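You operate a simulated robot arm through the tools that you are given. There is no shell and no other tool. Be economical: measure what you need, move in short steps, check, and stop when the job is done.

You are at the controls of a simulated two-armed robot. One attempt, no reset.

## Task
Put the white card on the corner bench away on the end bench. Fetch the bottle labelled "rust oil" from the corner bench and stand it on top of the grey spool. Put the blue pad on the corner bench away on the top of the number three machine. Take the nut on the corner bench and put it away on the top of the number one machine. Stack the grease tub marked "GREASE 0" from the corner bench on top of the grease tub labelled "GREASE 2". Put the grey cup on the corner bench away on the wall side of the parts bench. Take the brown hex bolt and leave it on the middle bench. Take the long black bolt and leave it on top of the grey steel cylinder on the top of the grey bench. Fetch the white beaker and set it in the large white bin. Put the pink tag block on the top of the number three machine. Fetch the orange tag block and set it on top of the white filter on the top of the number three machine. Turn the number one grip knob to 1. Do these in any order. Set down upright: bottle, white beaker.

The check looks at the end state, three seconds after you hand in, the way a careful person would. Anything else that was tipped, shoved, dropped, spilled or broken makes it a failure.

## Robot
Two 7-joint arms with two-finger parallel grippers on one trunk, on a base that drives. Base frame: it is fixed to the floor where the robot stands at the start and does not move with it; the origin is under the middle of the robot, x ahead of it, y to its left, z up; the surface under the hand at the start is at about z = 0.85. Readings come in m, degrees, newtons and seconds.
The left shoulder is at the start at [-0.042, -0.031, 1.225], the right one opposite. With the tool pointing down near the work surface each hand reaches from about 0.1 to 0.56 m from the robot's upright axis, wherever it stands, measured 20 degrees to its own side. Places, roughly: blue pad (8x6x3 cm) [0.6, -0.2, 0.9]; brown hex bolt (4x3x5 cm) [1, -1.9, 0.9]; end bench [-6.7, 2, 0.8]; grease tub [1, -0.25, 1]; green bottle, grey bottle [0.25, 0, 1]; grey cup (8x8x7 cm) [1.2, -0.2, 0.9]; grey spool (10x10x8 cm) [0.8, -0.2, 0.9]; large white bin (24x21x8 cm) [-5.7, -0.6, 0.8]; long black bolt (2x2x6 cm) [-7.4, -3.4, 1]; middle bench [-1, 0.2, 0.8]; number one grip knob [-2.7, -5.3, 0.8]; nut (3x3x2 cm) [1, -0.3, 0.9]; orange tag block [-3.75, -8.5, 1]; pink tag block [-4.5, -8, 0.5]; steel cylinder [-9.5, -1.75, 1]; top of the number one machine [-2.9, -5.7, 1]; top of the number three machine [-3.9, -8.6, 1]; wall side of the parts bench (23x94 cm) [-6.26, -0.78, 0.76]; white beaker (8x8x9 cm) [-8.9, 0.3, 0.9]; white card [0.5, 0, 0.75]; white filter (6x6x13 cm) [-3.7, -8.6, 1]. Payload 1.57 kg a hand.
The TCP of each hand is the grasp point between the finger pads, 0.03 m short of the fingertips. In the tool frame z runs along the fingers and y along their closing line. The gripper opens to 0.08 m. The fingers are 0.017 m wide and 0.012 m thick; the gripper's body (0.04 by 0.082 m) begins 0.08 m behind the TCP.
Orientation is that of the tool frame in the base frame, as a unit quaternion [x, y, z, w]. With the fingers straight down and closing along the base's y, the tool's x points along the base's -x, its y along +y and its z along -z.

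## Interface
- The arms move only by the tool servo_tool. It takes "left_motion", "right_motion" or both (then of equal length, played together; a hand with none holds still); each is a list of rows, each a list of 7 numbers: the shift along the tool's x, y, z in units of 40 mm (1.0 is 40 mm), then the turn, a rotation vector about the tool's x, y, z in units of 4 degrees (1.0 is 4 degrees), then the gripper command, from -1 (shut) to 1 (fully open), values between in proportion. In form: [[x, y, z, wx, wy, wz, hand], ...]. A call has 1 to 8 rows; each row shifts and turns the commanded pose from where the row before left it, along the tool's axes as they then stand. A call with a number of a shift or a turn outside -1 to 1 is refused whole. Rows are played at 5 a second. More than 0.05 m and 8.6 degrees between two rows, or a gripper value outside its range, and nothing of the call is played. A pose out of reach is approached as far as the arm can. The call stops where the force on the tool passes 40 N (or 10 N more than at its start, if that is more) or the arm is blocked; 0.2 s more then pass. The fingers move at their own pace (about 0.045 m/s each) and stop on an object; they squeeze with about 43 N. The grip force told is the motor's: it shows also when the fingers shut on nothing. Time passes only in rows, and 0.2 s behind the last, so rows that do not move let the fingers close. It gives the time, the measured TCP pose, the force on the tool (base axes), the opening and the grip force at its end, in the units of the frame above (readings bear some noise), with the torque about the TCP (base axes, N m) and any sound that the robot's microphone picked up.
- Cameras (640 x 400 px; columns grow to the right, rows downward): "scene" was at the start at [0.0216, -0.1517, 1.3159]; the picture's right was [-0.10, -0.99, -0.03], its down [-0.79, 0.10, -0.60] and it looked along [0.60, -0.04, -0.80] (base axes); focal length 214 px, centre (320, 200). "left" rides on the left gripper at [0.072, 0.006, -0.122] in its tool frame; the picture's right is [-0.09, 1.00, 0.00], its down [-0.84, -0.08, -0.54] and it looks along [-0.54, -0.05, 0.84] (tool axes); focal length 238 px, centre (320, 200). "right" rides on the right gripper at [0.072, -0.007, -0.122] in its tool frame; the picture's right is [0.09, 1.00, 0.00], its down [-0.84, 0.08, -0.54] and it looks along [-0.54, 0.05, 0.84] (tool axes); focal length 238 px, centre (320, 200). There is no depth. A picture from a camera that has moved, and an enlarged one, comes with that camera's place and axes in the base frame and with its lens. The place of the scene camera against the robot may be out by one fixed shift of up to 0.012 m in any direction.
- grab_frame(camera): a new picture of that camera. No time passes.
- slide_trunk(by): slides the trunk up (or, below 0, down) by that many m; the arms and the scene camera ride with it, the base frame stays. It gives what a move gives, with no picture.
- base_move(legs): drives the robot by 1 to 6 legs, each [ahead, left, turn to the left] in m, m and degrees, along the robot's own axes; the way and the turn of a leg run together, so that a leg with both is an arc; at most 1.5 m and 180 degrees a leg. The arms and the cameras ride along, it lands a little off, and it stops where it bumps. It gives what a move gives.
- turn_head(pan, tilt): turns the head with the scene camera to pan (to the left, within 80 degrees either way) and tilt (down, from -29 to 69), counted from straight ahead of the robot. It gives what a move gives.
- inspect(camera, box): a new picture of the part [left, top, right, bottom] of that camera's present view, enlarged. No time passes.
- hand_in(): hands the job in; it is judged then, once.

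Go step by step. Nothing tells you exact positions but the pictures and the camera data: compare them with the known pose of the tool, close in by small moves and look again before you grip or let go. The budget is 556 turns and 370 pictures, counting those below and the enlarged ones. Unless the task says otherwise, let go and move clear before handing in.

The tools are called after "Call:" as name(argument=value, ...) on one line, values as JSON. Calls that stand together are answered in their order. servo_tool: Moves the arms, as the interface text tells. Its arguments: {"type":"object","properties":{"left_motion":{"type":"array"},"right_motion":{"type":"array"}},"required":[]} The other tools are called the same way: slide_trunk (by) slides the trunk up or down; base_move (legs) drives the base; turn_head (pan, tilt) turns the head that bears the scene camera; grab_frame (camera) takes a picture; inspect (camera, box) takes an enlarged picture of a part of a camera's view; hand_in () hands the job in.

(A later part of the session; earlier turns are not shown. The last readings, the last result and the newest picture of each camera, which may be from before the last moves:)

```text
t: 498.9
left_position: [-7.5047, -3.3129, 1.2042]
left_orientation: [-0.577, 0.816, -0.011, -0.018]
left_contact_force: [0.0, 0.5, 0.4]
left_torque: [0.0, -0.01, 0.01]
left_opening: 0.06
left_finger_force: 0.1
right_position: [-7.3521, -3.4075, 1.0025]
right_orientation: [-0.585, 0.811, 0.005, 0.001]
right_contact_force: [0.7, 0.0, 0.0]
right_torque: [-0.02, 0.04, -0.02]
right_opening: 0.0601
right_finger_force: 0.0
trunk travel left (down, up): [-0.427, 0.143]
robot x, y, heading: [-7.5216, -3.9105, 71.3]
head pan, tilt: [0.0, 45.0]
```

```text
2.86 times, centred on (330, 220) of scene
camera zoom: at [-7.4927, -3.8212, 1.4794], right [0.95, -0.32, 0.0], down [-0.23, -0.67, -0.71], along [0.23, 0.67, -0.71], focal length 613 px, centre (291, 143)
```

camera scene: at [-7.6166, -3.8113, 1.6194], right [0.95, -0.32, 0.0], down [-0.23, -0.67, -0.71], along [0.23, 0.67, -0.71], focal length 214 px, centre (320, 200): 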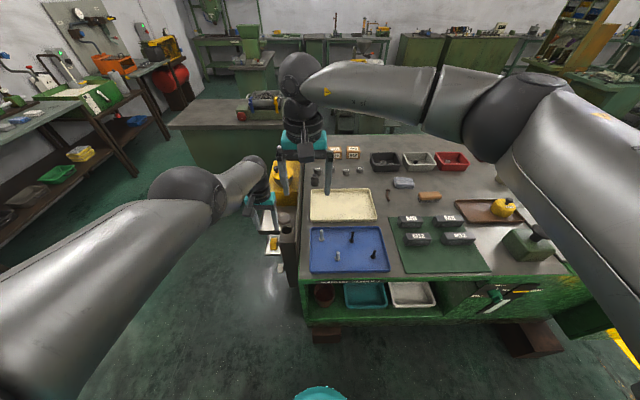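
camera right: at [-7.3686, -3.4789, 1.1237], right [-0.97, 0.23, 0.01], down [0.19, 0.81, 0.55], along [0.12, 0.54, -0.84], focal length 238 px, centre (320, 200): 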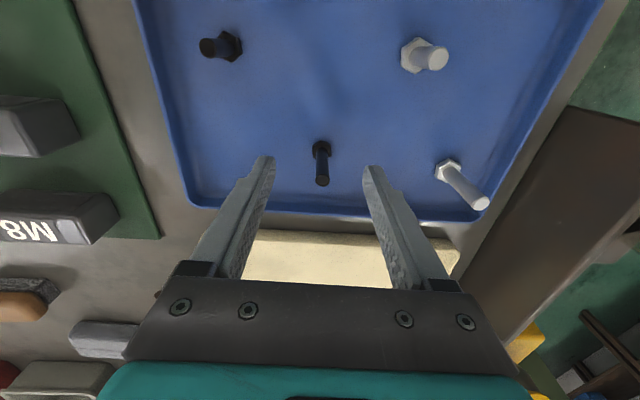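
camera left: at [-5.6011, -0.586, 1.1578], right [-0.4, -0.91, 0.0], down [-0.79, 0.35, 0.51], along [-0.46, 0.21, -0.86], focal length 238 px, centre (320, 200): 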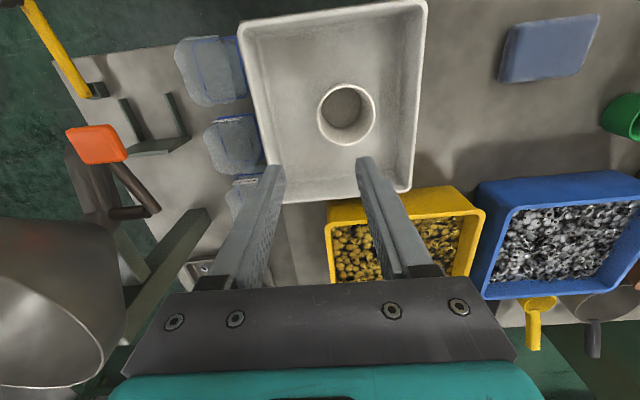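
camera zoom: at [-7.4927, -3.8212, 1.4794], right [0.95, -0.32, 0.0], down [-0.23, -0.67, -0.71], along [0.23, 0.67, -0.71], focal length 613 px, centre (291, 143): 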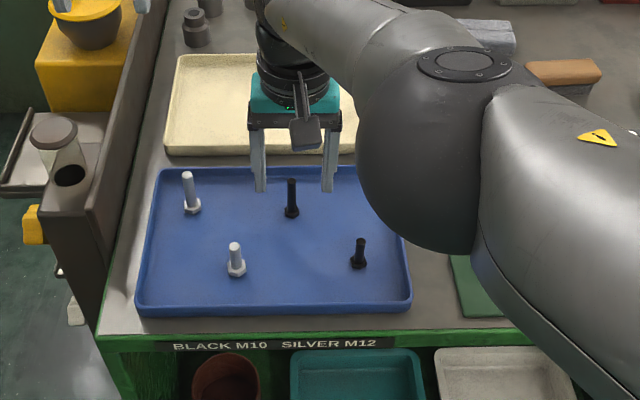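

Call:
servo_tool(right_motion=[[-0.345, 0.09, 0, 0, 0, 0, 0.5], [0, 0, 0, 0, 0, 0, 0.5]])

Call:
slide_trunk(by=-0.045)

Call:
grab_frame(camera="right")

```text
t: 499.5
left_position: [-7.5042, -3.3133, 1.2045]
left_orientation: [-0.577, 0.816, -0.011, -0.017]
left_contact_force: [-0.1, -0.2, 0.3]
left_torque: [0.0, -0.04, 0.0]
left_opening: 0.0599
left_finger_force: 0.0
right_position: [-7.3523, -3.4078, 1.0027]
right_orientation: [-0.585, 0.811, 0.005, 0.001]
right_contact_force: [-0.8, 0.3, 0.2]
right_torque: [0.01, 0.0, -0.01]
right_opening: 0.0598
right_finger_force: 0.1
right hand out of reach, approached as far as the arm can: row 1
trunk travel left (down, up): [-0.427, 0.143]
robot x, y, heading: [-7.5273, -3.9111, 71.3]
head pan, tilt: [0.0, 45.0]
```

```text
t: 500.4
left_position: [-7.5045, -3.3135, 1.1584]
left_orientation: [-0.577, 0.816, -0.011, -0.017]
left_contact_force: [-0.1, -0.2, 0.3]
left_torque: [0.01, -0.04, -0.01]
left_opening: 0.06
left_finger_force: 0.0
right_position: [-7.3539, -3.4085, 0.9581]
right_orientation: [-0.584, 0.811, 0.006, 0.001]
right_contact_force: [0.1, 0.3, -0.3]
right_torque: [0.01, -0.01, 0.0]
right_opening: 0.0598
right_finger_force: 0.1
trunk travel left (down, up): [-0.382, 0.188]
robot x, y, heading: [-7.5249, -3.9102, 71.2]
head pan, tilt: [0.0, 45.0]
```

```text
183 pictures are left
camera right: at [-7.3686, -3.4789, 1.0786], right [-0.97, 0.23, 0.01], down [0.19, 0.81, 0.55], along [0.12, 0.54, -0.84], focal length 238 px, centre (320, 200)
```

right: 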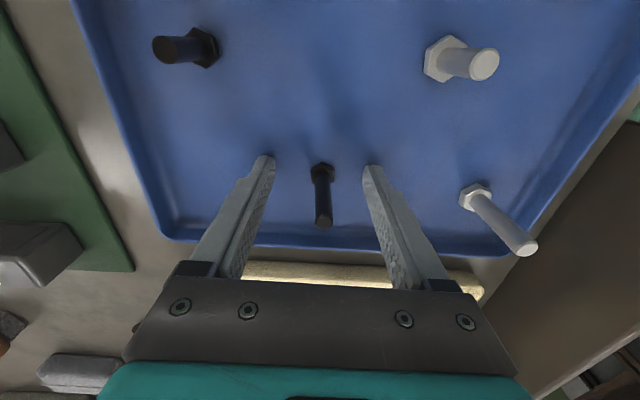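

Call:
base_move(legs=[[0.015, 0.002, 0]])

Call:
slide_trunk(by=-0.013)

Call:
grab_frame(camera="right")

```text
t: 501.2
left_position: [-7.5015, -3.2983, 1.1595]
left_orientation: [-0.577, 0.816, -0.012, -0.019]
left_contact_force: [0.4, 0.2, 0.3]
left_torque: [-0.03, 0.01, 0.04]
left_opening: 0.06
left_finger_force: 0.2
right_position: [-7.3493, -3.3929, 0.9566]
right_orientation: [-0.585, 0.811, 0.004, 0.001]
right_contact_force: [-1.5, -0.3, 1.3]
right_torque: [-0.02, -0.01, -0.03]
right_opening: 0.06
right_finger_force: 0.0
trunk travel left (down, up): [-0.382, 0.188]
robot x, y, heading: [-7.523, -3.8984, 71.1]
head pan, tilt: [0.0, 45.0]
```

```text
t: 501.6
left_position: [-7.5009, -3.3005, 1.15]
left_orientation: [-0.577, 0.817, -0.011, -0.017]
left_contact_force: [0.8, -0.8, 0.4]
left_torque: [-0.02, 0.01, -0.01]
left_opening: 0.0598
left_finger_force: 0.0
right_position: [-7.3509, -3.3911, 0.9566]
right_orientation: [-0.584, 0.811, 0.006, 0.003]
right_contact_force: [-4.1, -12.2, 17.5]
right_torque: [-0.77, -0.42, -0.5]
right_opening: 0.061
right_finger_force: 0.2
trunk travel left (down, up): [-0.372, 0.198]
robot x, y, heading: [-7.5221, -3.8953, 71.4]
head pan, tilt: [0.0, 45.0]
stopped: the force on the tool passed its limit at 49 N (the readings are from after the stop); the commanded pose is now the measured one
```

```text
182 pictures are left
camera right: at [-7.3667, -3.4635, 1.0768], right [-0.97, 0.23, 0.0], down [0.19, 0.81, 0.55], along [0.12, 0.54, -0.83], focal length 238 px, centre (320, 200)
```

right: 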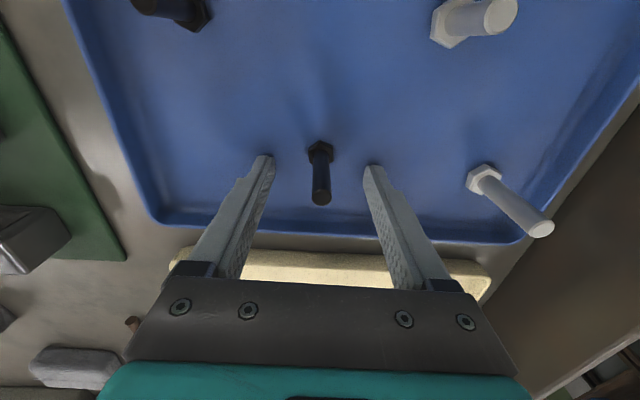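

The tray is higher than I took it (0.925), so the bolt is really 1.3 cm nearer. I lift slightly, move back and close.

Call:
slide_trunk(by=0.01)

Call:
servo_tool(right_motion=[[0.34, 0, 0, 0, 0, 0, 0.5], [0, 0, 0, 0, 0, 0, 0.5]])

Call:
grab_frame(camera="right")

```text
t: 502.2
left_position: [-7.5009, -3.2983, 1.1592]
left_orientation: [-0.576, 0.817, -0.012, -0.018]
left_contact_force: [-0.5, 0.3, -0.4]
left_torque: [0.01, -0.01, -0.04]
left_opening: 0.06
left_finger_force: 0.0
right_position: [-7.3488, -3.3911, 0.9649]
right_orientation: [-0.585, 0.811, 0.007, 0.006]
right_contact_force: [0.2, 0.2, -0.2]
right_torque: [0.0, 0.03, -0.02]
right_opening: 0.0599
right_finger_force: 0.1
trunk travel left (down, up): [-0.382, 0.188]
robot x, y, heading: [-7.525, -3.8977, 71.3]
head pan, tilt: [0.0, 45.0]
```

```text
t: 502.8
left_position: [-7.5022, -3.2985, 1.1575]
left_orientation: [-0.577, 0.817, -0.012, -0.018]
left_contact_force: [-0.5, -0.2, 0.2]
left_torque: [0.02, -0.03, -0.01]
left_opening: 0.0601
left_finger_force: 0.0
right_position: [-7.353, -3.3833, 0.9689]
right_orientation: [-0.586, 0.81, 0.016, 0.015]
right_contact_force: [-0.4, 0.9, -0.2]
right_torque: [0.01, 0.0, 0.02]
right_opening: 0.0598
right_finger_force: 0.1
right hand out of reach, approached as far as the arm can: row 1
trunk travel left (down, up): [-0.382, 0.188]
robot x, y, heading: [-7.5254, -3.8979, 71.4]
head pan, tilt: [0.0, 45.0]
```

```text
181 pictures are left
camera right: at [-7.3698, -3.4576, 1.0876], right [-0.97, 0.22, 0.0], down [0.18, 0.8, 0.58], along [0.12, 0.56, -0.82], focal length 238 px, centre (320, 200)
```

right: 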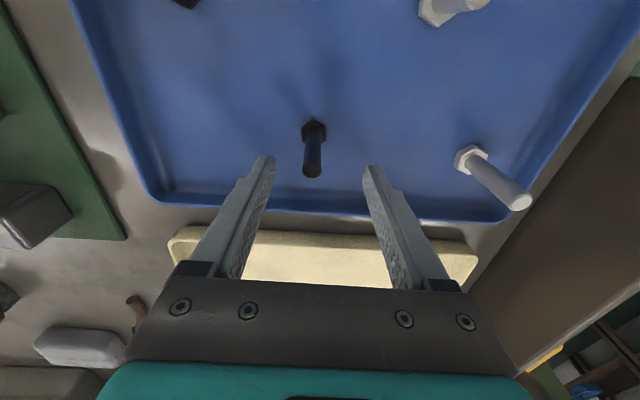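

The arms are working too low relative to the trunk. I raise the hands relative to the trunk, then lower the trunk, which frees both arms.

Call:
servo_tool(left_motion=[[0, 0, -0.8, 0, 0, 0, 0.5], [0, 0, -0.8, 0, 0, 0, 0.5], [0, 0, -0.8, 0, 0, 0, 0.5]], right_motion=[[0, 0, -0.8, 0, 0, 0, 0.5], [0, 0, -0.8, 0, 0, 0, 0.5], [0, 0, -0.8, 0, 0, 0, 0.5]])

Call:
slide_trunk(by=-0.08)

Call:
grab_frame(camera="right")

```text
t: 503.6
left_position: [-7.5065, -3.3134, 1.2518]
left_orientation: [-0.576, 0.817, -0.011, -0.018]
left_contact_force: [-0.7, 0.2, -0.5]
left_torque: [0.03, 0.02, -0.02]
left_opening: 0.0602
left_finger_force: 0.0
left hand out of reach, approached as far as the arm can: row 1, 2, 3
right_position: [-7.3537, -3.4075, 1.0601]
right_orientation: [-0.585, 0.811, 0.006, 0.006]
right_contact_force: [-0.1, -0.5, -0.2]
right_torque: [0.01, -0.02, -0.03]
right_opening: 0.0601
right_finger_force: 0.0
trunk travel left (down, up): [-0.382, 0.188]
robot x, y, heading: [-7.5256, -3.8929, 71.6]
head pan, tilt: [0.0, 45.0]
```

```text
t: 504.8
left_position: [-7.5055, -3.3129, 1.1725]
left_orientation: [-0.577, 0.816, -0.011, -0.017]
left_contact_force: [-0.6, -0.2, 0.2]
left_torque: [-0.02, -0.01, 0.0]
left_opening: 0.0598
left_finger_force: 0.0
right_position: [-7.354, -3.4056, 0.9789]
right_orientation: [-0.585, 0.811, 0.006, 0.005]
right_contact_force: [0.2, -0.4, 0.3]
right_torque: [0.03, 0.02, -0.02]
right_opening: 0.06
right_finger_force: 0.1
trunk travel left (down, up): [-0.302, 0.268]
robot x, y, heading: [-7.5232, -3.8953, 71.1]
head pan, tilt: [0.0, 45.0]
```

```text
180 pictures are left
camera right: at [-7.37, -3.4785, 1.0999], right [-0.97, 0.23, 0.0], down [0.19, 0.81, 0.56], along [0.12, 0.54, -0.83], focal length 238 px, centre (320, 200)
```

right: 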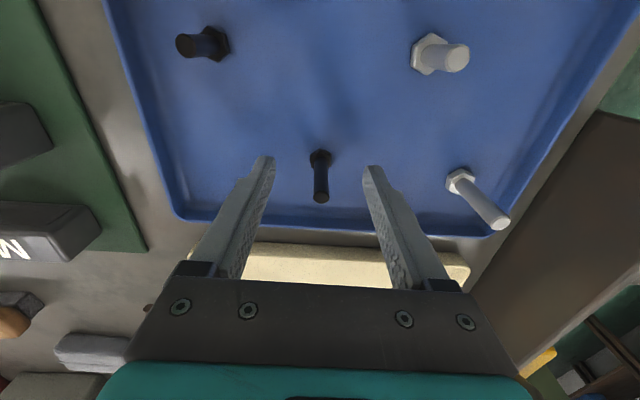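

Now the bolt is centred. I go down 1.5 cm and close.

Call:
servo_tool(right_motion=[[0, 0, 0.38, 0, 0, 0, 0.5], [0, 0, 0, 0, 0, 0, -0.3], [0, 0, 0, 0, 0, 0, -1], [0, 0, 0, 0, 0, 0, -1], [0, 0, 0, 0, 0, 0, -1]])

Call:
servo_tool(right_motion=[[0, 0, -0.6, 0, 0, 0, -1], [0, 0, -0.8, 0, 0, 0, -1], [0, 0, -0.8, 0, 0, 0, -1]])

Call:
grab_frame(camera="right")

```text
t: 506.0
left_position: [-7.5053, -3.312, 1.172]
left_orientation: [-0.577, 0.816, -0.012, -0.018]
left_contact_force: [-0.8, 0.9, -0.7]
left_torque: [0.03, -0.01, 0.01]
left_opening: 0.0598
left_finger_force: 0.1
right_position: [-7.3536, -3.4072, 0.9661]
right_orientation: [-0.585, 0.811, 0.006, 0.005]
right_contact_force: [-0.8, -0.7, 0.3]
right_torque: [0.01, -0.05, 0.02]
right_opening: 0.0091
right_finger_force: 21.4
trunk travel left (down, up): [-0.302, 0.268]
robot x, y, heading: [-7.52, -3.8927, 71.5]
head pan, tilt: [0.0, 45.0]
```

```text
t: 506.8
left_position: [-7.5064, -3.3116, 1.1713]
left_orientation: [-0.577, 0.817, -0.011, -0.018]
left_contact_force: [-0.9, -0.1, 0.0]
left_torque: [0.02, -0.01, -0.03]
left_opening: 0.06
left_finger_force: 0.1
right_position: [-7.3536, -3.4081, 1.0536]
right_orientation: [-0.585, 0.811, 0.007, 0.005]
right_contact_force: [0.3, 1.3, 0.0]
right_torque: [-0.02, 0.04, -0.03]
right_opening: 0.0094
right_finger_force: 27.6
trunk travel left (down, up): [-0.302, 0.268]
robot x, y, heading: [-7.5224, -3.8965, 71.2]
head pan, tilt: [0.0, 45.0]
```

```text
179 pictures are left
camera right: at [-7.3696, -3.4791, 1.1729], right [-0.97, 0.23, 0.0], down [0.19, 0.81, 0.56], along [0.12, 0.54, -0.83], focal length 238 px, centre (320, 200)
```

right: 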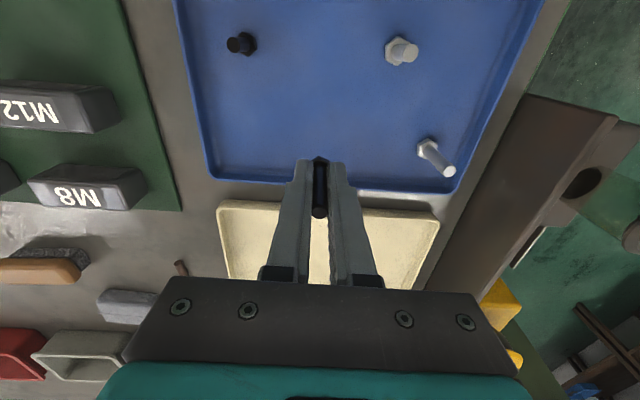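

The bolt is held. I retrace my way out and turn toward the grey wall bench.

Call:
slide_trunk(by=0.1)

Call:
base_move(legs=[[-0.05, 0, 0], [0, 0, -87], [-0.65, 0, 0], [0, 0.6, 0], [0, 0, 90], [0, 0, 88]])

Call:
turn_head(pan=-30, tilt=25)

Call:
grab_frame(camera="scene")

```text
t: 508.1
left_position: [-7.5052, -3.3124, 1.2712]
left_orientation: [-0.577, 0.816, -0.012, -0.018]
left_contact_force: [-0.4, 0.9, -0.2]
left_torque: [-0.02, -0.01, 0.03]
left_opening: 0.0601
left_finger_force: 0.2
right_position: [-7.3529, -3.4079, 1.1524]
right_orientation: [-0.584, 0.811, 0.006, 0.005]
right_contact_force: [0.3, -0.6, -0.1]
right_torque: [-0.02, -0.03, -0.01]
right_opening: 0.0088
right_finger_force: 27.3
trunk travel left (down, up): [-0.402, 0.168]
robot x, y, heading: [-7.5257, -3.8989, 71.3]
head pan, tilt: [0.0, 45.0]
```

```text
t: 526.4
left_position: [-8.6012, -3.2183, 1.273]
left_orientation: [0.988, -0.151, 0.021, 0.004]
left_contact_force: [-1.0, 0.1, 0.4]
left_torque: [0.0, -0.02, -0.01]
left_opening: 0.0601
left_finger_force: 0.1
right_position: [-8.5114, -3.0638, 1.1522]
right_orientation: [0.99, -0.14, -0.008, 0.0]
right_contact_force: [-0.1, -0.4, -0.3]
right_torque: [-0.04, 0.03, -0.02]
right_opening: 0.0087
right_finger_force: 27.3
trunk travel left (down, up): [-0.402, 0.168]
robot x, y, heading: [-8.0138, -3.2159, 163.6]
head pan, tilt: [0.0, 45.0]
```

```text
t: 527.4
left_position: [-8.6011, -3.2201, 1.2707]
left_orientation: [0.988, -0.151, 0.02, 0.004]
left_contact_force: [0.0, 0.5, 0.0]
left_torque: [0.0, 0.03, 0.02]
left_opening: 0.0599
left_finger_force: 0.0
right_position: [-8.5117, -3.0642, 1.1522]
right_orientation: [0.99, -0.141, -0.009, 0.001]
right_contact_force: [-0.1, -0.5, -0.1]
right_torque: [0.02, 0.0, 0.04]
right_opening: 0.0089
right_finger_force: 27.4
trunk travel left (down, up): [-0.402, 0.168]
robot x, y, heading: [-8.0182, -3.2132, 163.6]
head pan, tilt: [-30.0, 25.0]
```

```text
178 pictures are left
camera scene: at [-8.0867, -3.1429, 1.4851], right [0.73, 0.69, 0.0], down [0.29, -0.31, -0.91], along [-0.62, 0.66, -0.42], focal length 214 px, centre (320, 200)
```

scene: 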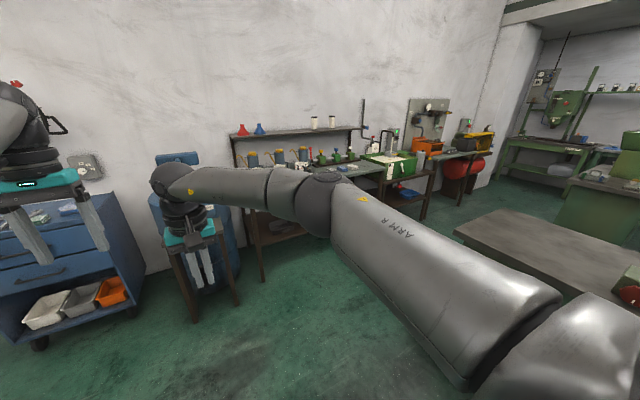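

Call:
inspect(camera="scene", box=[220, 100, 420, 210])

```text
3.20 times, centred on (320, 155) of scene
camera zoom: at [-8.0867, -3.1429, 1.4851], right [0.73, 0.69, 0.0], down [0.29, -0.31, -0.91], along [-0.62, 0.66, -0.42], focal length 686 px, centre (320, 344)
```

zoom: 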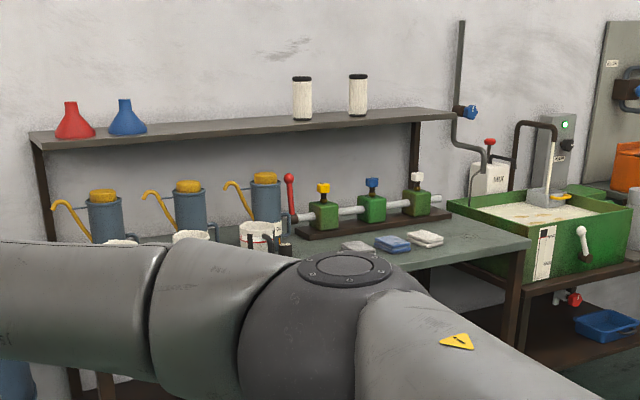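

The grey bench is along the wall; the cylinder should be near (-9.5, -1.75). I drive in front of it.

Call:
base_move(legs=[[0.65, 0, 0], [0, -0.82, 0], [0.35, 0, 0]])

Call:
turn_head(pan=0, tilt=35)

Call:
grab_frame(camera="scene")

Call:
grab_frame(camera="right")

```text
t: 536.8
left_position: [-9.3092, -2.1203, 1.2717]
left_orientation: [0.985, -0.17, 0.02, 0.005]
left_contact_force: [-0.6, 0.3, 0.2]
left_torque: [-0.02, -0.04, 0.03]
left_opening: 0.0601
left_finger_force: 0.0
right_position: [-9.2136, -1.9688, 1.1508]
right_orientation: [0.987, -0.16, -0.007, 0.0]
right_contact_force: [-0.7, -0.2, -0.9]
right_torque: [-0.03, 0.01, 0.01]
right_opening: 0.0089
right_finger_force: 27.5
trunk travel left (down, up): [-0.402, 0.168]
robot x, y, heading: [-8.7248, -2.1354, 161.2]
head pan, tilt: [-30.0, 25.0]
```

```text
t: 537.8
left_position: [-9.3089, -2.1204, 1.2726]
left_orientation: [0.985, -0.17, 0.021, 0.005]
left_contact_force: [-0.3, 0.2, 0.4]
left_torque: [0.01, 0.0, 0.01]
left_opening: 0.0602
left_finger_force: 0.1
right_position: [-9.2128, -1.9689, 1.1526]
right_orientation: [0.987, -0.16, -0.008, 0.001]
right_contact_force: [0.5, 0.3, -0.5]
right_torque: [-0.02, 0.04, 0.03]
right_opening: 0.0087
right_finger_force: 27.5
trunk travel left (down, up): [-0.402, 0.168]
robot x, y, heading: [-8.7234, -2.1376, 161.3]
head pan, tilt: [0.0, 35.0]
```

```text
176 pictures are left
camera scene: at [-8.8144, -2.1042, 1.4694], right [0.32, 0.95, 0.0], down [0.54, -0.18, -0.82], along [-0.78, 0.26, -0.57], focal length 214 px, centre (320, 200)
```

scene: 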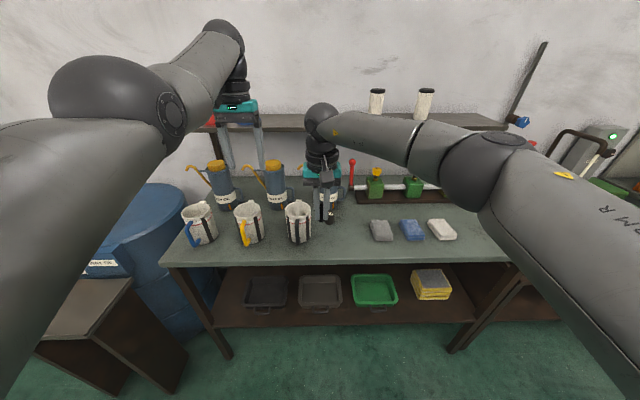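

```text
175 pictures are left
camera right: at [-9.1403, -1.9843, 1.2723], right [-0.23, -0.97, 0.0], down [-0.81, 0.19, 0.56], along [-0.54, 0.12, -0.83], focal length 238 px, centre (320, 200)
```

right: 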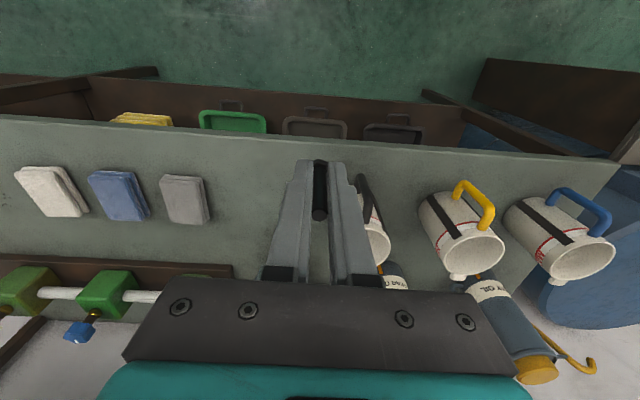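

Call:
inspect(camera="scene", box=[180, 150, 480, 270])

```text
2.13 times, centred on (330, 210) of scene
camera zoom: at [-8.8144, -2.1042, 1.4694], right [0.32, 0.95, 0.0], down [0.54, -0.18, -0.82], along [-0.78, 0.26, -0.57], focal length 458 px, centre (299, 179)
```

zoom: 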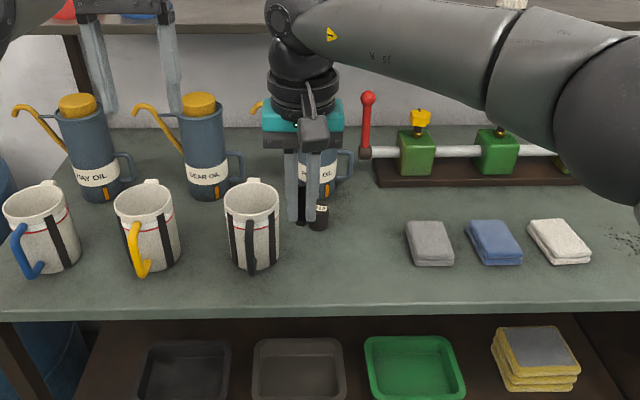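

Call:
servo_tool(right_motion=[[0, -0.9, -0.3, 0, 0, 0, -1], [0, -0.9, 0, 0, 0, 0, -1], [0, -0.9, 0, 0, 0, 0, -1]])

Call:
inspect(camera="scene", box=[270, 160, 400, 260])

Call:
grab_frame(camera="right")

```text
t: 538.6
left_position: [-9.3076, -2.1195, 1.2731]
left_orientation: [0.985, -0.17, 0.021, 0.004]
left_contact_force: [0.1, 1.0, -0.8]
left_torque: [-0.02, -0.01, 0.02]
left_opening: 0.0599
left_finger_force: 0.1
right_position: [-9.1811, -1.8644, 1.1655]
right_orientation: [0.987, -0.159, -0.008, 0.001]
right_contact_force: [-0.1, 0.6, 0.1]
right_torque: [-0.01, 0.01, 0.01]
right_opening: 0.0089
right_finger_force: 28.0
trunk travel left (down, up): [-0.402, 0.168]
robot x, y, heading: [-8.7285, -2.1364, 161.5]
head pan, tilt: [0.0, 35.0]
```

```text
4.00 times, centred on (335, 210) of scene
camera zoom: at [-8.8137, -2.1032, 1.4694], right [0.32, 0.95, 0.0], down [0.54, -0.18, -0.82], along [-0.78, 0.26, -0.57], focal length 858 px, centre (260, 160)
```

zoom: 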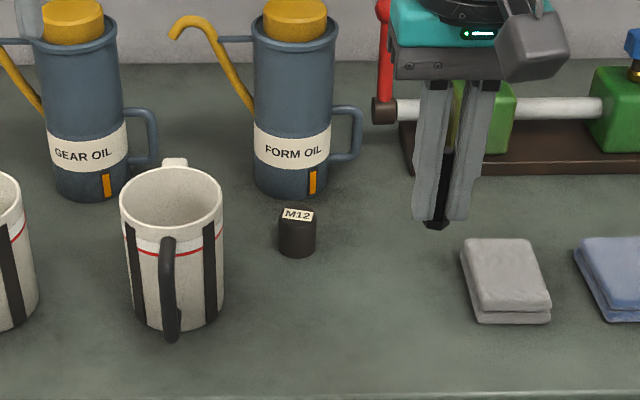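

```text
172 pictures are left
camera right: at [-9.1083, -1.8797, 1.285], right [-0.23, -0.97, 0.0], down [-0.81, 0.19, 0.56], along [-0.54, 0.12, -0.83], focal length 238 px, centre (320, 200)
```

right: 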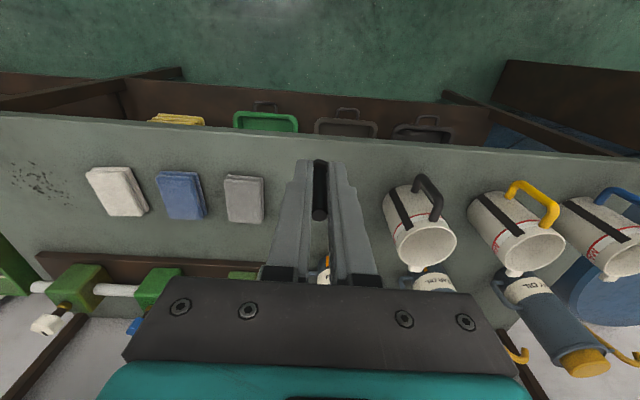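

The steel cylinder (M12) is at (-9.485, -1.838), top about 0.90. I retract the left hand, then close in.

Call:
servo_tool(left_motion=[[0.9, 0, 0.2, 0, 0, 0, 0.5], [0.9, 0, 0.2, 0, 0, 0, 0.5], [0.9, 0, 0.2, 0, 0, 0, 0.5], [0.9, 0, 0.2, 0, 0, 0, 0.5], [0.9, 0, 0, 0, 0, 0, 0.5], [0.9, 0, 0, 0, 0, 0, 0.5]])

Call:
base_move(legs=[[0.33, 0, 0]])

Call:
servo_tool(right_motion=[[0.42, 0.9, 0.4, 0, 0, 0, -1], [0.41, 0.88, 0.4, 0, 0, 0, -1], [0, 0, 0.8, 0, 0, 0, -1], [0, 0, 0.8, 0, 0, 0, -1]])

Call:
grab_frame(camera="right")

Call:
grab_frame(camera="scene")

```text
t: 540.0
left_position: [-9.3013, -2.1246, 1.2925]
left_orientation: [0.985, -0.17, 0.021, 0.005]
left_contact_force: [-0.1, -0.4, 0.3]
left_torque: [0.0, -0.01, 0.0]
left_opening: 0.0599
left_finger_force: 0.1
left hand out of reach, approached as far as the arm can: row 1, 2, 3, 4, 5, 6
right_position: [-9.1811, -1.8653, 1.1638]
right_orientation: [0.987, -0.16, -0.008, 0.001]
right_contact_force: [0.4, -0.4, -0.2]
right_torque: [0.02, -0.01, 0.0]
right_opening: 0.0086
right_finger_force: 27.3
trunk travel left (down, up): [-0.402, 0.168]
robot x, y, heading: [-8.7272, -2.1376, 161.2]
head pan, tilt: [0.0, 35.0]
```

```text
t: 542.2
left_position: [-9.6227, -2.0143, 1.2935]
left_orientation: [0.985, -0.17, 0.021, 0.004]
left_contact_force: [-0.5, 0.9, -0.2]
left_torque: [0.03, -0.05, -0.01]
left_opening: 0.0601
left_finger_force: 0.1
right_position: [-9.5017, -1.7563, 1.1648]
right_orientation: [0.987, -0.16, -0.007, 0.001]
right_contact_force: [-0.1, 0.9, -1.0]
right_torque: [-0.01, 0.0, -0.02]
right_opening: 0.0089
right_finger_force: 27.3
trunk travel left (down, up): [-0.402, 0.168]
robot x, y, heading: [-9.0431, -2.0281, 161.4]
head pan, tilt: [0.0, 35.0]
```

```text
t: 543.2
left_position: [-9.6214, -2.0154, 1.2937]
left_orientation: [0.985, -0.17, 0.022, 0.004]
left_contact_force: [0.4, -0.1, -0.4]
left_torque: [0.02, -0.01, -0.02]
left_opening: 0.06
left_finger_force: 0.1
right_position: [-9.4921, -1.8346, 1.0681]
right_orientation: [0.987, -0.16, -0.008, 0.001]
right_contact_force: [-0.1, 0.1, 0.7]
right_torque: [-0.03, -0.01, -0.02]
right_opening: 0.0088
right_finger_force: 27.6
trunk travel left (down, up): [-0.402, 0.168]
robot x, y, heading: [-9.0481, -2.0295, 161.2]
head pan, tilt: [0.0, 35.0]
```

```text
171 pictures are left
camera right: at [-9.4195, -1.8514, 1.188], right [-0.23, -0.97, 0.0], down [-0.81, 0.19, 0.56], along [-0.54, 0.12, -0.83], focal length 238 px, centre (320, 200)
```

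right: 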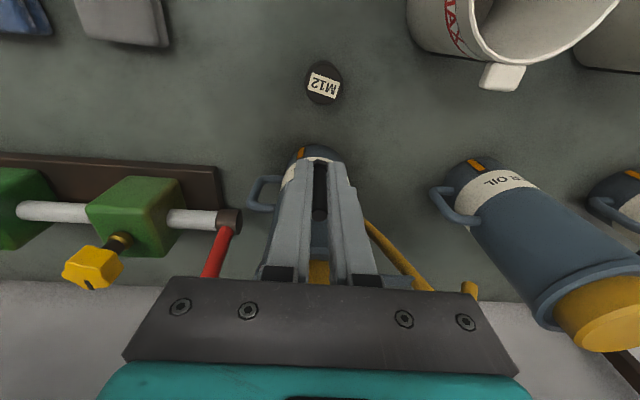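

```text
170 pictures are left
camera scene: at [-9.134, -1.9961, 1.4693], right [0.32, 0.95, 0.0], down [0.54, -0.18, -0.82], along [-0.78, 0.26, -0.57], focal length 214 px, centre (320, 200)
```

scene: 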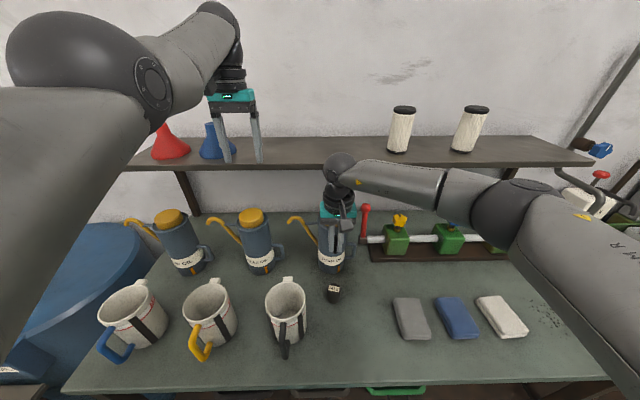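

The left hand is too near the shelf with the funnels. I back off and sort out the left arm first.

Call:
base_move(legs=[[-0.25, 0, 0]])

Call:
servo_tool(left_motion=[[0, 0, 0.9, 0, 0, 0, 0.5], [0, 0, 0.9, 0, 0, 0, 0.5]])

Call:
servo_tool(left_motion=[[0.5, 0, 0, 0, 0, 1, 0.5], [0.5, 0, 0, 0, 0, 1, 0.5], [0.5, 0, 0, 0, 0, 1, 0.5], [0.5, 0, 0, 0, 0, 1, 0.5]])

Call:
grab_frame(camera="scene")

```text
t: 545.0
left_position: [-9.3854, -2.0964, 1.293]
left_orientation: [0.985, -0.17, 0.021, 0.004]
left_contact_force: [0.1, 0.4, -0.4]
left_torque: [0.04, 0.01, -0.03]
left_opening: 0.06
left_finger_force: 0.1
right_position: [-9.2565, -1.9162, 1.0691]
right_orientation: [0.987, -0.16, -0.009, 0.0]
right_contact_force: [0.1, 0.4, -0.5]
right_torque: [-0.02, -0.02, -0.02]
right_opening: 0.0088
right_finger_force: 27.2
trunk travel left (down, up): [-0.402, 0.168]
robot x, y, heading: [-8.8066, -2.1115, 161.3]
head pan, tilt: [0.0, 35.0]
```

```text
t: 545.6
left_position: [-9.4001, -2.0938, 1.2223]
left_orientation: [0.985, -0.169, 0.021, 0.005]
left_contact_force: [0.7, 0.2, 0.0]
left_torque: [0.03, 0.0, 0.0]
left_opening: 0.06
left_finger_force: 0.0
left hand out of reach, approached as far as the arm can: row 1, 2
right_position: [-9.2578, -1.9159, 1.0674]
right_orientation: [0.987, -0.159, -0.007, 0.001]
right_contact_force: [-0.1, -0.2, -1.5]
right_torque: [-0.05, 0.0, 0.02]
right_opening: 0.0089
right_finger_force: 27.3
trunk travel left (down, up): [-0.402, 0.168]
robot x, y, heading: [-8.811, -2.1123, 161.6]
head pan, tilt: [0.0, 35.0]
```

```text
t: 546.6
left_position: [-9.3993, -2.102, 1.2395]
left_orientation: [0.952, -0.306, 0.024, 0.001]
left_contact_force: [0.6, 0.7, -0.3]
left_torque: [-0.02, -0.01, 0.0]
left_opening: 0.06
left_finger_force: 0.0
left hand out of reach, approached as far as the arm can: row 1, 2, 3, 4
right_position: [-9.2571, -1.9152, 1.069]
right_orientation: [0.987, -0.159, -0.008, 0.001]
right_contact_force: [-0.6, -0.2, -0.6]
right_torque: [0.02, 0.0, -0.02]
right_opening: 0.0085
right_finger_force: 27.3
trunk travel left (down, up): [-0.402, 0.168]
robot x, y, heading: [-8.8066, -2.111, 161.4]
head pan, tilt: [0.0, 35.0]
```

```text
169 pictures are left
camera scene: at [-8.8981, -2.076, 1.4693], right [0.32, 0.95, 0.0], down [0.54, -0.18, -0.82], along [-0.78, 0.26, -0.57], focal length 214 px, centre (320, 200)
```

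scene: 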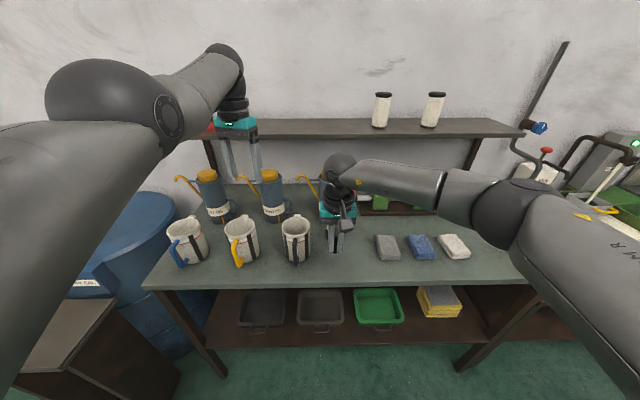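

The left arm seems stuck in an awkward branch. I tilt the hand forward, draw it back and untilt.

Call:
servo_tool(left_motion=[[0, 0, 0, 0, -1, 0, 0.5], [0, 0, 0, 0, -1, 0, 0.5], [0, 0, 0, 0, -1, 0, 0.5], [0, 0, 0, 0, -1, 0, 0.5], [0, 0, 0, 0, -1, 0, 0.5], [0, 0, 0, 0, -1, 0, 0.5], [0, 0, 0, 0, -1, 0, 0.5], [0, 0, 0, 0, -1, 0, 0.5]])

Call:
servo_tool(left_motion=[[0.6, 0, -0.6, 0, 0, 0, 0.5], [0.6, 0, -0.6, 0, 0, 0, 0.5], [0.6, 0, -0.6, 0, 0, 0, 0.5], [0.6, 0, -0.6, 0, 0, 0, 0.5], [0.6, 0, -0.6, 0, 0, 0, 0.5], [0.6, 0, -0.6, 0, 0, 0, 0.5]])

Call:
grab_frame(camera="scene")

```text
t: 548.4
left_position: [-9.504, -2.0709, 1.2604]
left_orientation: [0.922, -0.293, -0.242, -0.082]
left_contact_force: [0.2, 0.1, 0.2]
left_torque: [0.0, -0.02, -0.01]
left_opening: 0.0598
left_finger_force: 0.0
left hand out of reach, approached as far as the arm can: row 1, 2, 3, 4, 5, 6, 7, 8
right_position: [-9.2565, -1.9172, 1.068]
right_orientation: [0.987, -0.159, -0.008, 0.001]
right_contact_force: [0.5, 0.2, 0.3]
right_torque: [0.0, 0.01, 0.0]
right_opening: 0.0089
right_finger_force: 27.2
trunk travel left (down, up): [-0.402, 0.168]
robot x, y, heading: [-8.81, -2.1112, 161.4]
head pan, tilt: [0.0, 35.0]
```

```text
t: 549.8
left_position: [-9.4927, -2.1614, 1.3582]
left_orientation: [0.921, -0.294, -0.241, -0.083]
left_contact_force: [1.4, 0.2, 0.3]
left_torque: [0.0, 0.04, 0.02]
left_opening: 0.06
left_finger_force: 0.1
left hand out of reach, approached as far as the arm can: row 1, 2, 3, 4, 5, 6
right_position: [-9.2553, -1.9156, 1.0671]
right_orientation: [0.987, -0.159, -0.008, 0.002]
right_contact_force: [0.1, -0.3, 0.1]
right_torque: [0.01, -0.01, 0.01]
right_opening: 0.0089
right_finger_force: 27.5
trunk travel left (down, up): [-0.402, 0.168]
robot x, y, heading: [-8.8095, -2.1129, 161.2]
head pan, tilt: [0.0, 35.0]
```

```text
168 pictures are left
camera scene: at [-8.8978, -2.0763, 1.4694], right [0.32, 0.95, 0.0], down [0.54, -0.18, -0.82], along [-0.78, 0.26, -0.57], focal length 214 px, centre (320, 200)
```

scene: 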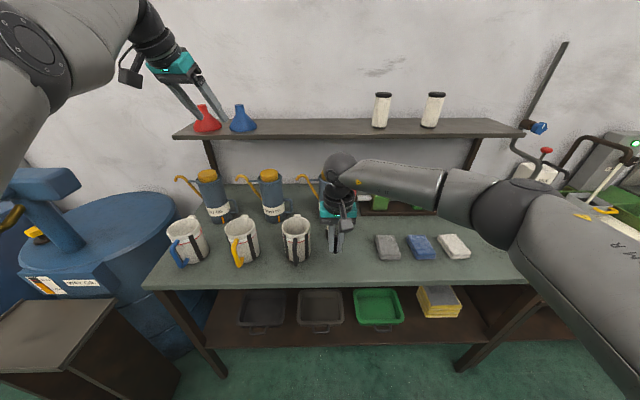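

The fingers come close to the red funnel; I back the base off at once.

Call:
base_move(legs=[[-0.35, 0, 0]])

Call:
inspect(camera="scene", box=[120, 60, 420, 280])

```text
t: 552.1
left_position: [-9.1516, -2.2714, 1.3581]
left_orientation: [0.92, -0.298, -0.241, -0.084]
left_contact_force: [0.8, -1.0, -0.2]
left_torque: [-0.02, 0.02, 0.05]
left_opening: 0.0598
left_finger_force: 0.1
right_position: [-8.9135, -2.0286, 1.0679]
right_orientation: [0.987, -0.163, -0.009, 0.0]
right_contact_force: [0.6, -0.1, -1.1]
right_torque: [-0.01, 0.0, 0.02]
right_opening: 0.0086
right_finger_force: 26.8
trunk travel left (down, up): [-0.402, 0.168]
robot x, y, heading: [-8.4697, -2.2268, 160.8]
head pan, tilt: [0.0, 35.0]
```

```text
1.82 times, centred on (270, 170) of scene
camera zoom: at [-8.556, -2.1919, 1.4694], right [0.33, 0.94, 0.0], down [0.54, -0.19, -0.82], along [-0.77, 0.27, -0.57], focal length 390 px, centre (411, 254)
```

zoom: 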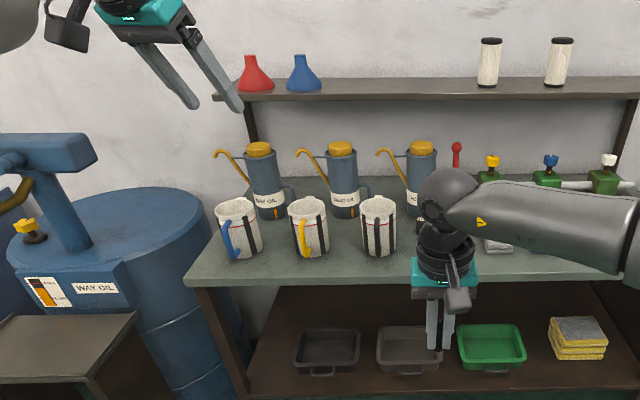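

Funnels are intact. In the open space here I lower the left hand and try to bring it back.

Call:
servo_tool(left_motion=[[0.47, 0, 0.8, 0, 0, 0, 0.5], [0.47, 0, 0.8, 0, 0, 0, 0.5], [0.47, 0, 0.8, 0, 0, 0, 0.5], [0.47, 0, 0.8, 0, 0, 0, 0.5], [0.47, 0, 0.8, 0, 0, 0, 0.5], [0.47, 0, 0.8, 0, 0, 0, 0.5], [0.47, 0, 0.8, 0, 0, 0, 0.5], [0.47, 0, 0.8, 0, 0, 0, 0.5]])

Call:
servo_tool(left_motion=[[0.8, 0, -0.4, 0, 1, 0, 0.5], [0.8, 0, -0.4, 0, 1, 0, 0.5], [0.8, 0, -0.3, 0, 1, 0, 0.5], [0.8, 0, -0.2, 0, 1, 0, 0.5], [0.8, 0, -0.1, 0, 1, 0, 0.5], [0.8, 0, 0, 0, 1, 0, 0.5], [0.8, 0, 0, 0, 1, 0, 0.5]])

Call:
grab_frame(camera="scene")

```text
t: 554.0
left_position: [-9.1773, -2.2666, 1.0699]
left_orientation: [0.92, -0.296, -0.242, -0.083]
left_contact_force: [0.0, -0.4, -0.5]
left_torque: [-0.01, 0.02, -0.01]
left_opening: 0.0599
left_finger_force: 0.0
left hand out of reach, approached as far as the arm can: row 1, 2, 3, 4, 6, 8
right_position: [-8.9146, -2.0301, 1.0688]
right_orientation: [0.987, -0.163, -0.008, 0.0]
right_contact_force: [0.1, -0.4, -0.3]
right_torque: [0.03, -0.02, -0.02]
right_opening: 0.0091
right_finger_force: 27.7
trunk travel left (down, up): [-0.402, 0.168]
robot x, y, heading: [-8.4632, -2.2268, 161.0]
head pan, tilt: [0.0, 35.0]
```

```text
t: 555.5
left_position: [-9.0977, -2.4013, 1.0341]
left_orientation: [0.951, -0.309, -0.01, -0.01]
left_contact_force: [0.4, 0.6, -0.5]
left_torque: [-0.02, 0.02, 0.01]
left_opening: 0.0601
left_finger_force: 0.0
left hand out of reach, approached as far as the arm can: row 1, 2, 3, 4, 5, 6, 7
right_position: [-8.915, -2.0289, 1.0676]
right_orientation: [0.986, -0.164, -0.008, 0.001]
right_contact_force: [-0.1, -0.2, 0.4]
right_torque: [-0.01, 0.0, 0.01]
right_opening: 0.0087
right_finger_force: 27.7
trunk travel left (down, up): [-0.402, 0.168]
robot x, y, heading: [-8.4689, -2.228, 161.0]
head pan, tilt: [0.0, 35.0]
```

```text
166 pictures are left
camera scene: at [-8.5567, -2.192, 1.4694], right [0.33, 0.94, 0.0], down [0.54, -0.19, -0.82], along [-0.77, 0.27, -0.57], focal length 214 px, centre (320, 200)
```

scene: 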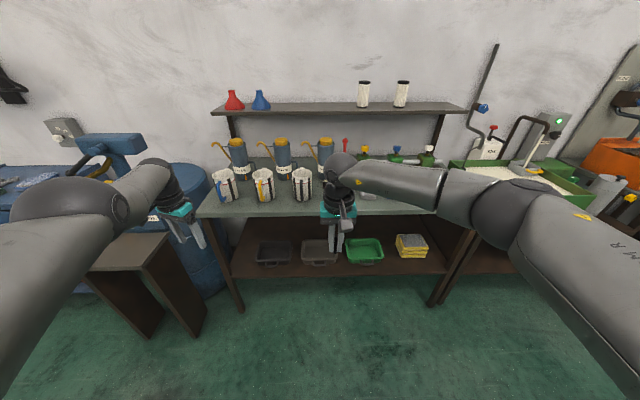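

Call:
servo_tool(left_motion=[[0, -0.8, 0, 0, 0, 0, 0.5], [0, -0.8, 0, 0, 0, 0, 0.5], [0, -0.8, 0, 0, 0, 0, 0.5], [0, -0.8, 0, 0, 0, 0, 0.5]])

Call:
servo_tool(left_motion=[[0.8, 0, 0, 0, 0, 0, 0.5], [0.8, 0, 0, 0, 0, 0, 0.5], [0.8, 0, 0, 0, 0, 0, 0.5], [0.8, 0, 0, 0, 0, 0, 0.5]])

```text
t: 556.5
left_position: [-9.0886, -2.2917, 1.02]
left_orientation: [0.951, -0.308, -0.01, -0.01]
left_contact_force: [0.1, 0.7, 0.1]
left_torque: [-0.01, 0.0, 0.03]
left_opening: 0.06
left_finger_force: 0.0
left hand out of reach, approached as far as the arm can: row 1, 2, 3, 4
right_position: [-8.914, -2.0279, 1.0689]
right_orientation: [0.987, -0.163, -0.009, 0.001]
right_contact_force: [-0.1, 1.1, -0.8]
right_torque: [0.02, 0.0, -0.03]
right_opening: 0.0088
right_finger_force: 26.9
trunk travel left (down, up): [-0.402, 0.168]
robot x, y, heading: [-8.4682, -2.229, 160.9]
head pan, tilt: [0.0, 35.0]
```

```text
t: 557.5
left_position: [-9.0884, -2.3566, 0.9933]
left_orientation: [0.951, -0.308, -0.011, -0.01]
left_contact_force: [0.1, 0.1, 0.8]
left_torque: [0.03, 0.02, 0.0]
left_opening: 0.0598
left_finger_force: 0.1
left hand out of reach, approached as far as the arm can: row 1, 2, 3, 4
right_position: [-8.9136, -2.0288, 1.0675]
right_orientation: [0.987, -0.163, -0.008, 0.001]
right_contact_force: [-0.3, -0.2, -0.4]
right_torque: [-0.03, -0.01, 0.02]
right_opening: 0.0088
right_finger_force: 27.1
trunk travel left (down, up): [-0.402, 0.168]
robot x, y, heading: [-8.4663, -2.229, 161.1]
head pan, tilt: [0.0, 35.0]
```

Call:
servo_tool(left_motion=[[0, 0, 0, 0, 0, -1, 0.5], [0, 0, 0, 0, 0, -1, 0.5], [0, 0, 0, 0, 0, -1, 0.5], [0, 0, 0, 0, 0, -1, 0.5], [0, 0, 0, 0, 0, -1, 0.5], [0, 0, 0, 0, 0, -1, 0.5], [0, 0, 0, 0, 0, -1, 0.5], [0, 0, 0, 0, 0, -1, 0.5]])

Call:
servo_tool(left_motion=[[0.7, 0.7, 0, 0, 0, 0, 0.5], [0.7, 0.7, 0, 0, 0, 0, 0.5], [0.7, 0.7, 0, 0, 0, 0, 0.5], [0.7, 0.7, 0, 0, 0, 0, 0.5]])

```text
t: 559.4
left_position: [-9.091, -2.3565, 0.9942]
left_orientation: [0.999, -0.034, -0.009, -0.011]
left_contact_force: [0.4, 0.0, -0.5]
left_torque: [-0.01, -0.01, -0.02]
left_opening: 0.06
left_finger_force: 0.0
right_position: [-8.9142, -2.0281, 1.068]
right_orientation: [0.987, -0.163, -0.008, 0.0]
right_contact_force: [0.0, -0.1, 0.5]
right_torque: [-0.02, 0.04, -0.01]
right_opening: 0.0089
right_finger_force: 27.2
trunk travel left (down, up): [-0.402, 0.168]
robot x, y, heading: [-8.4664, -2.2285, 160.8]
head pan, tilt: [0.0, 35.0]
```

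```text
t: 560.4
left_position: [-9.0696, -2.4853, 0.9631]
left_orientation: [0.999, -0.034, -0.007, -0.012]
left_contact_force: [0.7, 0.2, 0.7]
left_torque: [-0.01, 0.0, 0.03]
left_opening: 0.06
left_finger_force: 0.2
left hand out of reach, approached as far as the arm can: row 1, 2, 3, 4
right_position: [-8.9146, -2.0293, 1.0684]
right_orientation: [0.986, -0.164, -0.008, 0.0]
right_contact_force: [-0.1, 0.0, -1.0]
right_torque: [0.01, -0.01, 0.0]
right_opening: 0.0087
right_finger_force: 27.6
trunk travel left (down, up): [-0.402, 0.168]
robot x, y, heading: [-8.4652, -2.2276, 160.9]
head pan, tilt: [0.0, 35.0]
```

The left arm seems fully stretched (singular). I command it straight toward its shoulder to make the elbow bend.

Call:
servo_tool(left_motion=[[0.85, -0.32, -0.27, 0, 0, 0, 0.5], [0.85, -0.32, -0.27, 0, 0, 0, 0.5], [0.85, -0.32, -0.27, 0, 0, 0, 0.5], [0.85, -0.32, -0.27, 0, 0, 0, 0.5], [0.85, -0.32, -0.27, 0, 0, 0, 0.5], [0.85, -0.32, -0.27, 0, 0, 0, 0.5], [0.85, -0.32, -0.27, 0, 0, 0, 0.5], [0.85, -0.32, -0.27, 0, 0, 0, 0.5]])

Call:
servo_tool(left_motion=[[0.85, -0.32, -0.27, 0, 0, 0, 0.5], [0.85, -0.32, -0.27, 0, 0, 0, 0.5], [0.85, -0.32, -0.27, 0, 0, 0, 0.5], [0.85, -0.32, -0.27, 0, 0, 0, 0.5]])

```text
t: 562.1
left_position: [-9.0726, -2.4758, 0.9607]
left_orientation: [0.999, -0.034, -0.007, -0.012]
left_contact_force: [0.7, -0.5, 0.5]
left_torque: [0.01, 0.01, 0.02]
left_opening: 0.0599
left_finger_force: 0.0
left hand out of reach, approached as far as the arm can: row 1, 2, 3, 4, 5, 6, 7, 8
right_position: [-8.9144, -2.0301, 1.0682]
right_orientation: [0.986, -0.164, -0.008, 0.0]
right_contact_force: [0.7, 0.2, 0.3]
right_torque: [-0.01, 0.01, 0.02]
right_opening: 0.0088
right_finger_force: 27.8
trunk travel left (down, up): [-0.402, 0.168]
robot x, y, heading: [-8.4665, -2.2266, 160.8]
head pan, tilt: [0.0, 35.0]
```

```text
t: 563.1
left_position: [-9.0738, -2.4619, 0.9595]
left_orientation: [0.999, -0.035, -0.007, -0.012]
left_contact_force: [-1.5, 0.6, 0.4]
left_torque: [0.0, 0.01, 0.01]
left_opening: 0.0602
left_finger_force: 0.0
left hand out of reach, approached as far as the arm can: row 1, 2, 3, 4
right_position: [-8.9141, -2.0288, 1.0672]
right_orientation: [0.987, -0.163, -0.008, 0.0]
right_contact_force: [0.1, 0.3, -0.3]
right_torque: [0.02, -0.02, -0.02]
right_opening: 0.0091
right_finger_force: 27.2
trunk travel left (down, up): [-0.402, 0.168]
robot x, y, heading: [-8.4712, -2.2262, 160.9]
head pan, tilt: [0.0, 35.0]
```

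Call:
servo_tool(left_motion=[[0.02, -0.008, -0.006, 0, 0, 0, 0.5], [0.03, -0.01, -0.01, 0, 0, 0, 0.5], [0.05, -0.02, -0.015, 0, 0, 0, 0.5], [0.08, -0.03, -0.025, 0, 0, 0, 0.5], [0.1, -0.04, -0.03, 0, 0, 0, 0.5], [0.15, -0.06, -0.05, 0, 0, 0, 0.5], [0.2, -0.08, -0.06, 0, 0, 0, 0.5], [0.3, -0.1, -0.1, 0, 0, 0, 0.5]])

```text
t: 565.0
left_position: [-9.0739, -2.4618, 0.9579]
left_orientation: [0.999, -0.034, -0.008, -0.012]
left_contact_force: [-0.3, -0.2, 0.6]
left_torque: [0.01, -0.01, 0.0]
left_opening: 0.06
left_finger_force: 0.1
left hand out of reach, approached as far as the arm can: row 3, 4, 5, 6, 7, 8
right_position: [-8.9143, -2.0288, 1.0683]
right_orientation: [0.987, -0.163, -0.008, 0.0]
right_contact_force: [-0.1, 0.6, -0.5]
right_torque: [-0.02, 0.02, -0.01]
right_opening: 0.0088
right_finger_force: 27.1
trunk travel left (down, up): [-0.402, 0.168]
robot x, y, heading: [-8.4668, -2.225, 160.9]
head pan, tilt: [0.0, 35.0]
```

Call:
servo_tool(left_motion=[[-0.3, 0.1, 0.1, 0, 0, 0, 0.5], [-0.3, 0.1, 0.1, 0, 0, 0, 0.5], [-0.3, 0.1, 0.1, 0, 0, 0, 0.5]])

Call:
inspect(camera="scene", box=[0, 120, 330, 400])

```text
t: 565.8
left_position: [-9.0736, -2.4646, 0.9565]
left_orientation: [0.999, -0.034, -0.007, -0.011]
left_contact_force: [-0.1, 0.3, 0.2]
left_torque: [0.04, 0.02, -0.04]
left_opening: 0.0598
left_finger_force: 0.0
left hand out of reach, approached as far as the arm can: row 1, 2, 3
right_position: [-8.9144, -2.0282, 1.0677]
right_orientation: [0.987, -0.163, -0.008, 0.001]
right_contact_force: [1.0, -0.6, -0.1]
right_torque: [-0.01, -0.01, -0.02]
right_opening: 0.0086
right_finger_force: 27.6
trunk travel left (down, up): [-0.402, 0.168]
robot x, y, heading: [-8.4673, -2.2231, 160.8]
head pan, tilt: [0.0, 35.0]
```

```text
1.43 times, centred on (165, 260) of scene
camera zoom: at [-8.5567, -2.1919, 1.4693], right [0.33, 0.94, 0.0], down [0.54, -0.19, -0.82], along [-0.77, 0.27, -0.57], focal length 306 px, centre (541, 114)
```

zoom: 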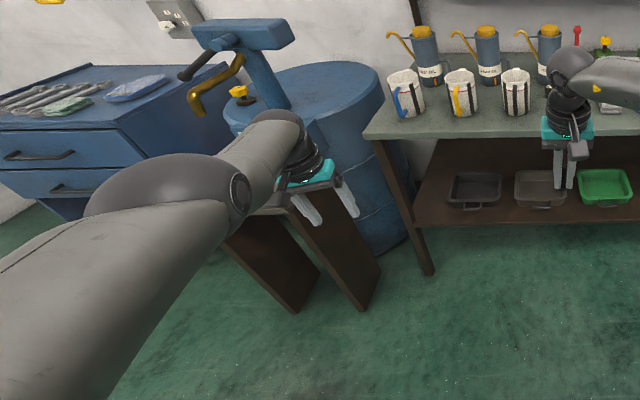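

Call:
servo_tool(left_motion=[[-0.23, -0.86, 0.08, 0, 0, 0, 0.5], [-0.11, -0.91, 0.04, 0, 0, 0, 0.5], [0.0, -0.93, 0.0, 0, 0, 0, 0.5], [0.1, -0.9, -0.03, 0, 0, 0, 0.5], [0.2, -0.9, -0.06, 0, 0, 0, 0.5], [0.3, -0.8, -0.09, 0, 0, 0, 0.5], [0.4, -0.8, -0.1, 0, 0, 0, 0.5], [0.5, -0.7, -0.1, 0, 0, 0, 0.5]])

```text
t: 567.5
left_position: [-9.0425, -2.1871, 0.9616]
left_orientation: [0.999, -0.034, -0.007, -0.012]
left_contact_force: [1.0, -0.2, -0.6]
left_torque: [-0.03, -0.01, 0.01]
left_opening: 0.0602
left_finger_force: 0.0
left hand out of reach, approached as far as the arm can: row 1, 4, 5, 6, 7, 8
right_position: [-8.9132, -2.03, 1.0677]
right_orientation: [0.987, -0.163, -0.008, 0.001]
right_contact_force: [0.0, -0.2, -0.3]
right_torque: [0.0, -0.01, 0.0]
right_opening: 0.0088
right_finger_force: 27.6
trunk travel left (down, up): [-0.402, 0.168]
robot x, y, heading: [-8.4686, -2.2292, 160.8]
head pan, tilt: [0.0, 35.0]
```

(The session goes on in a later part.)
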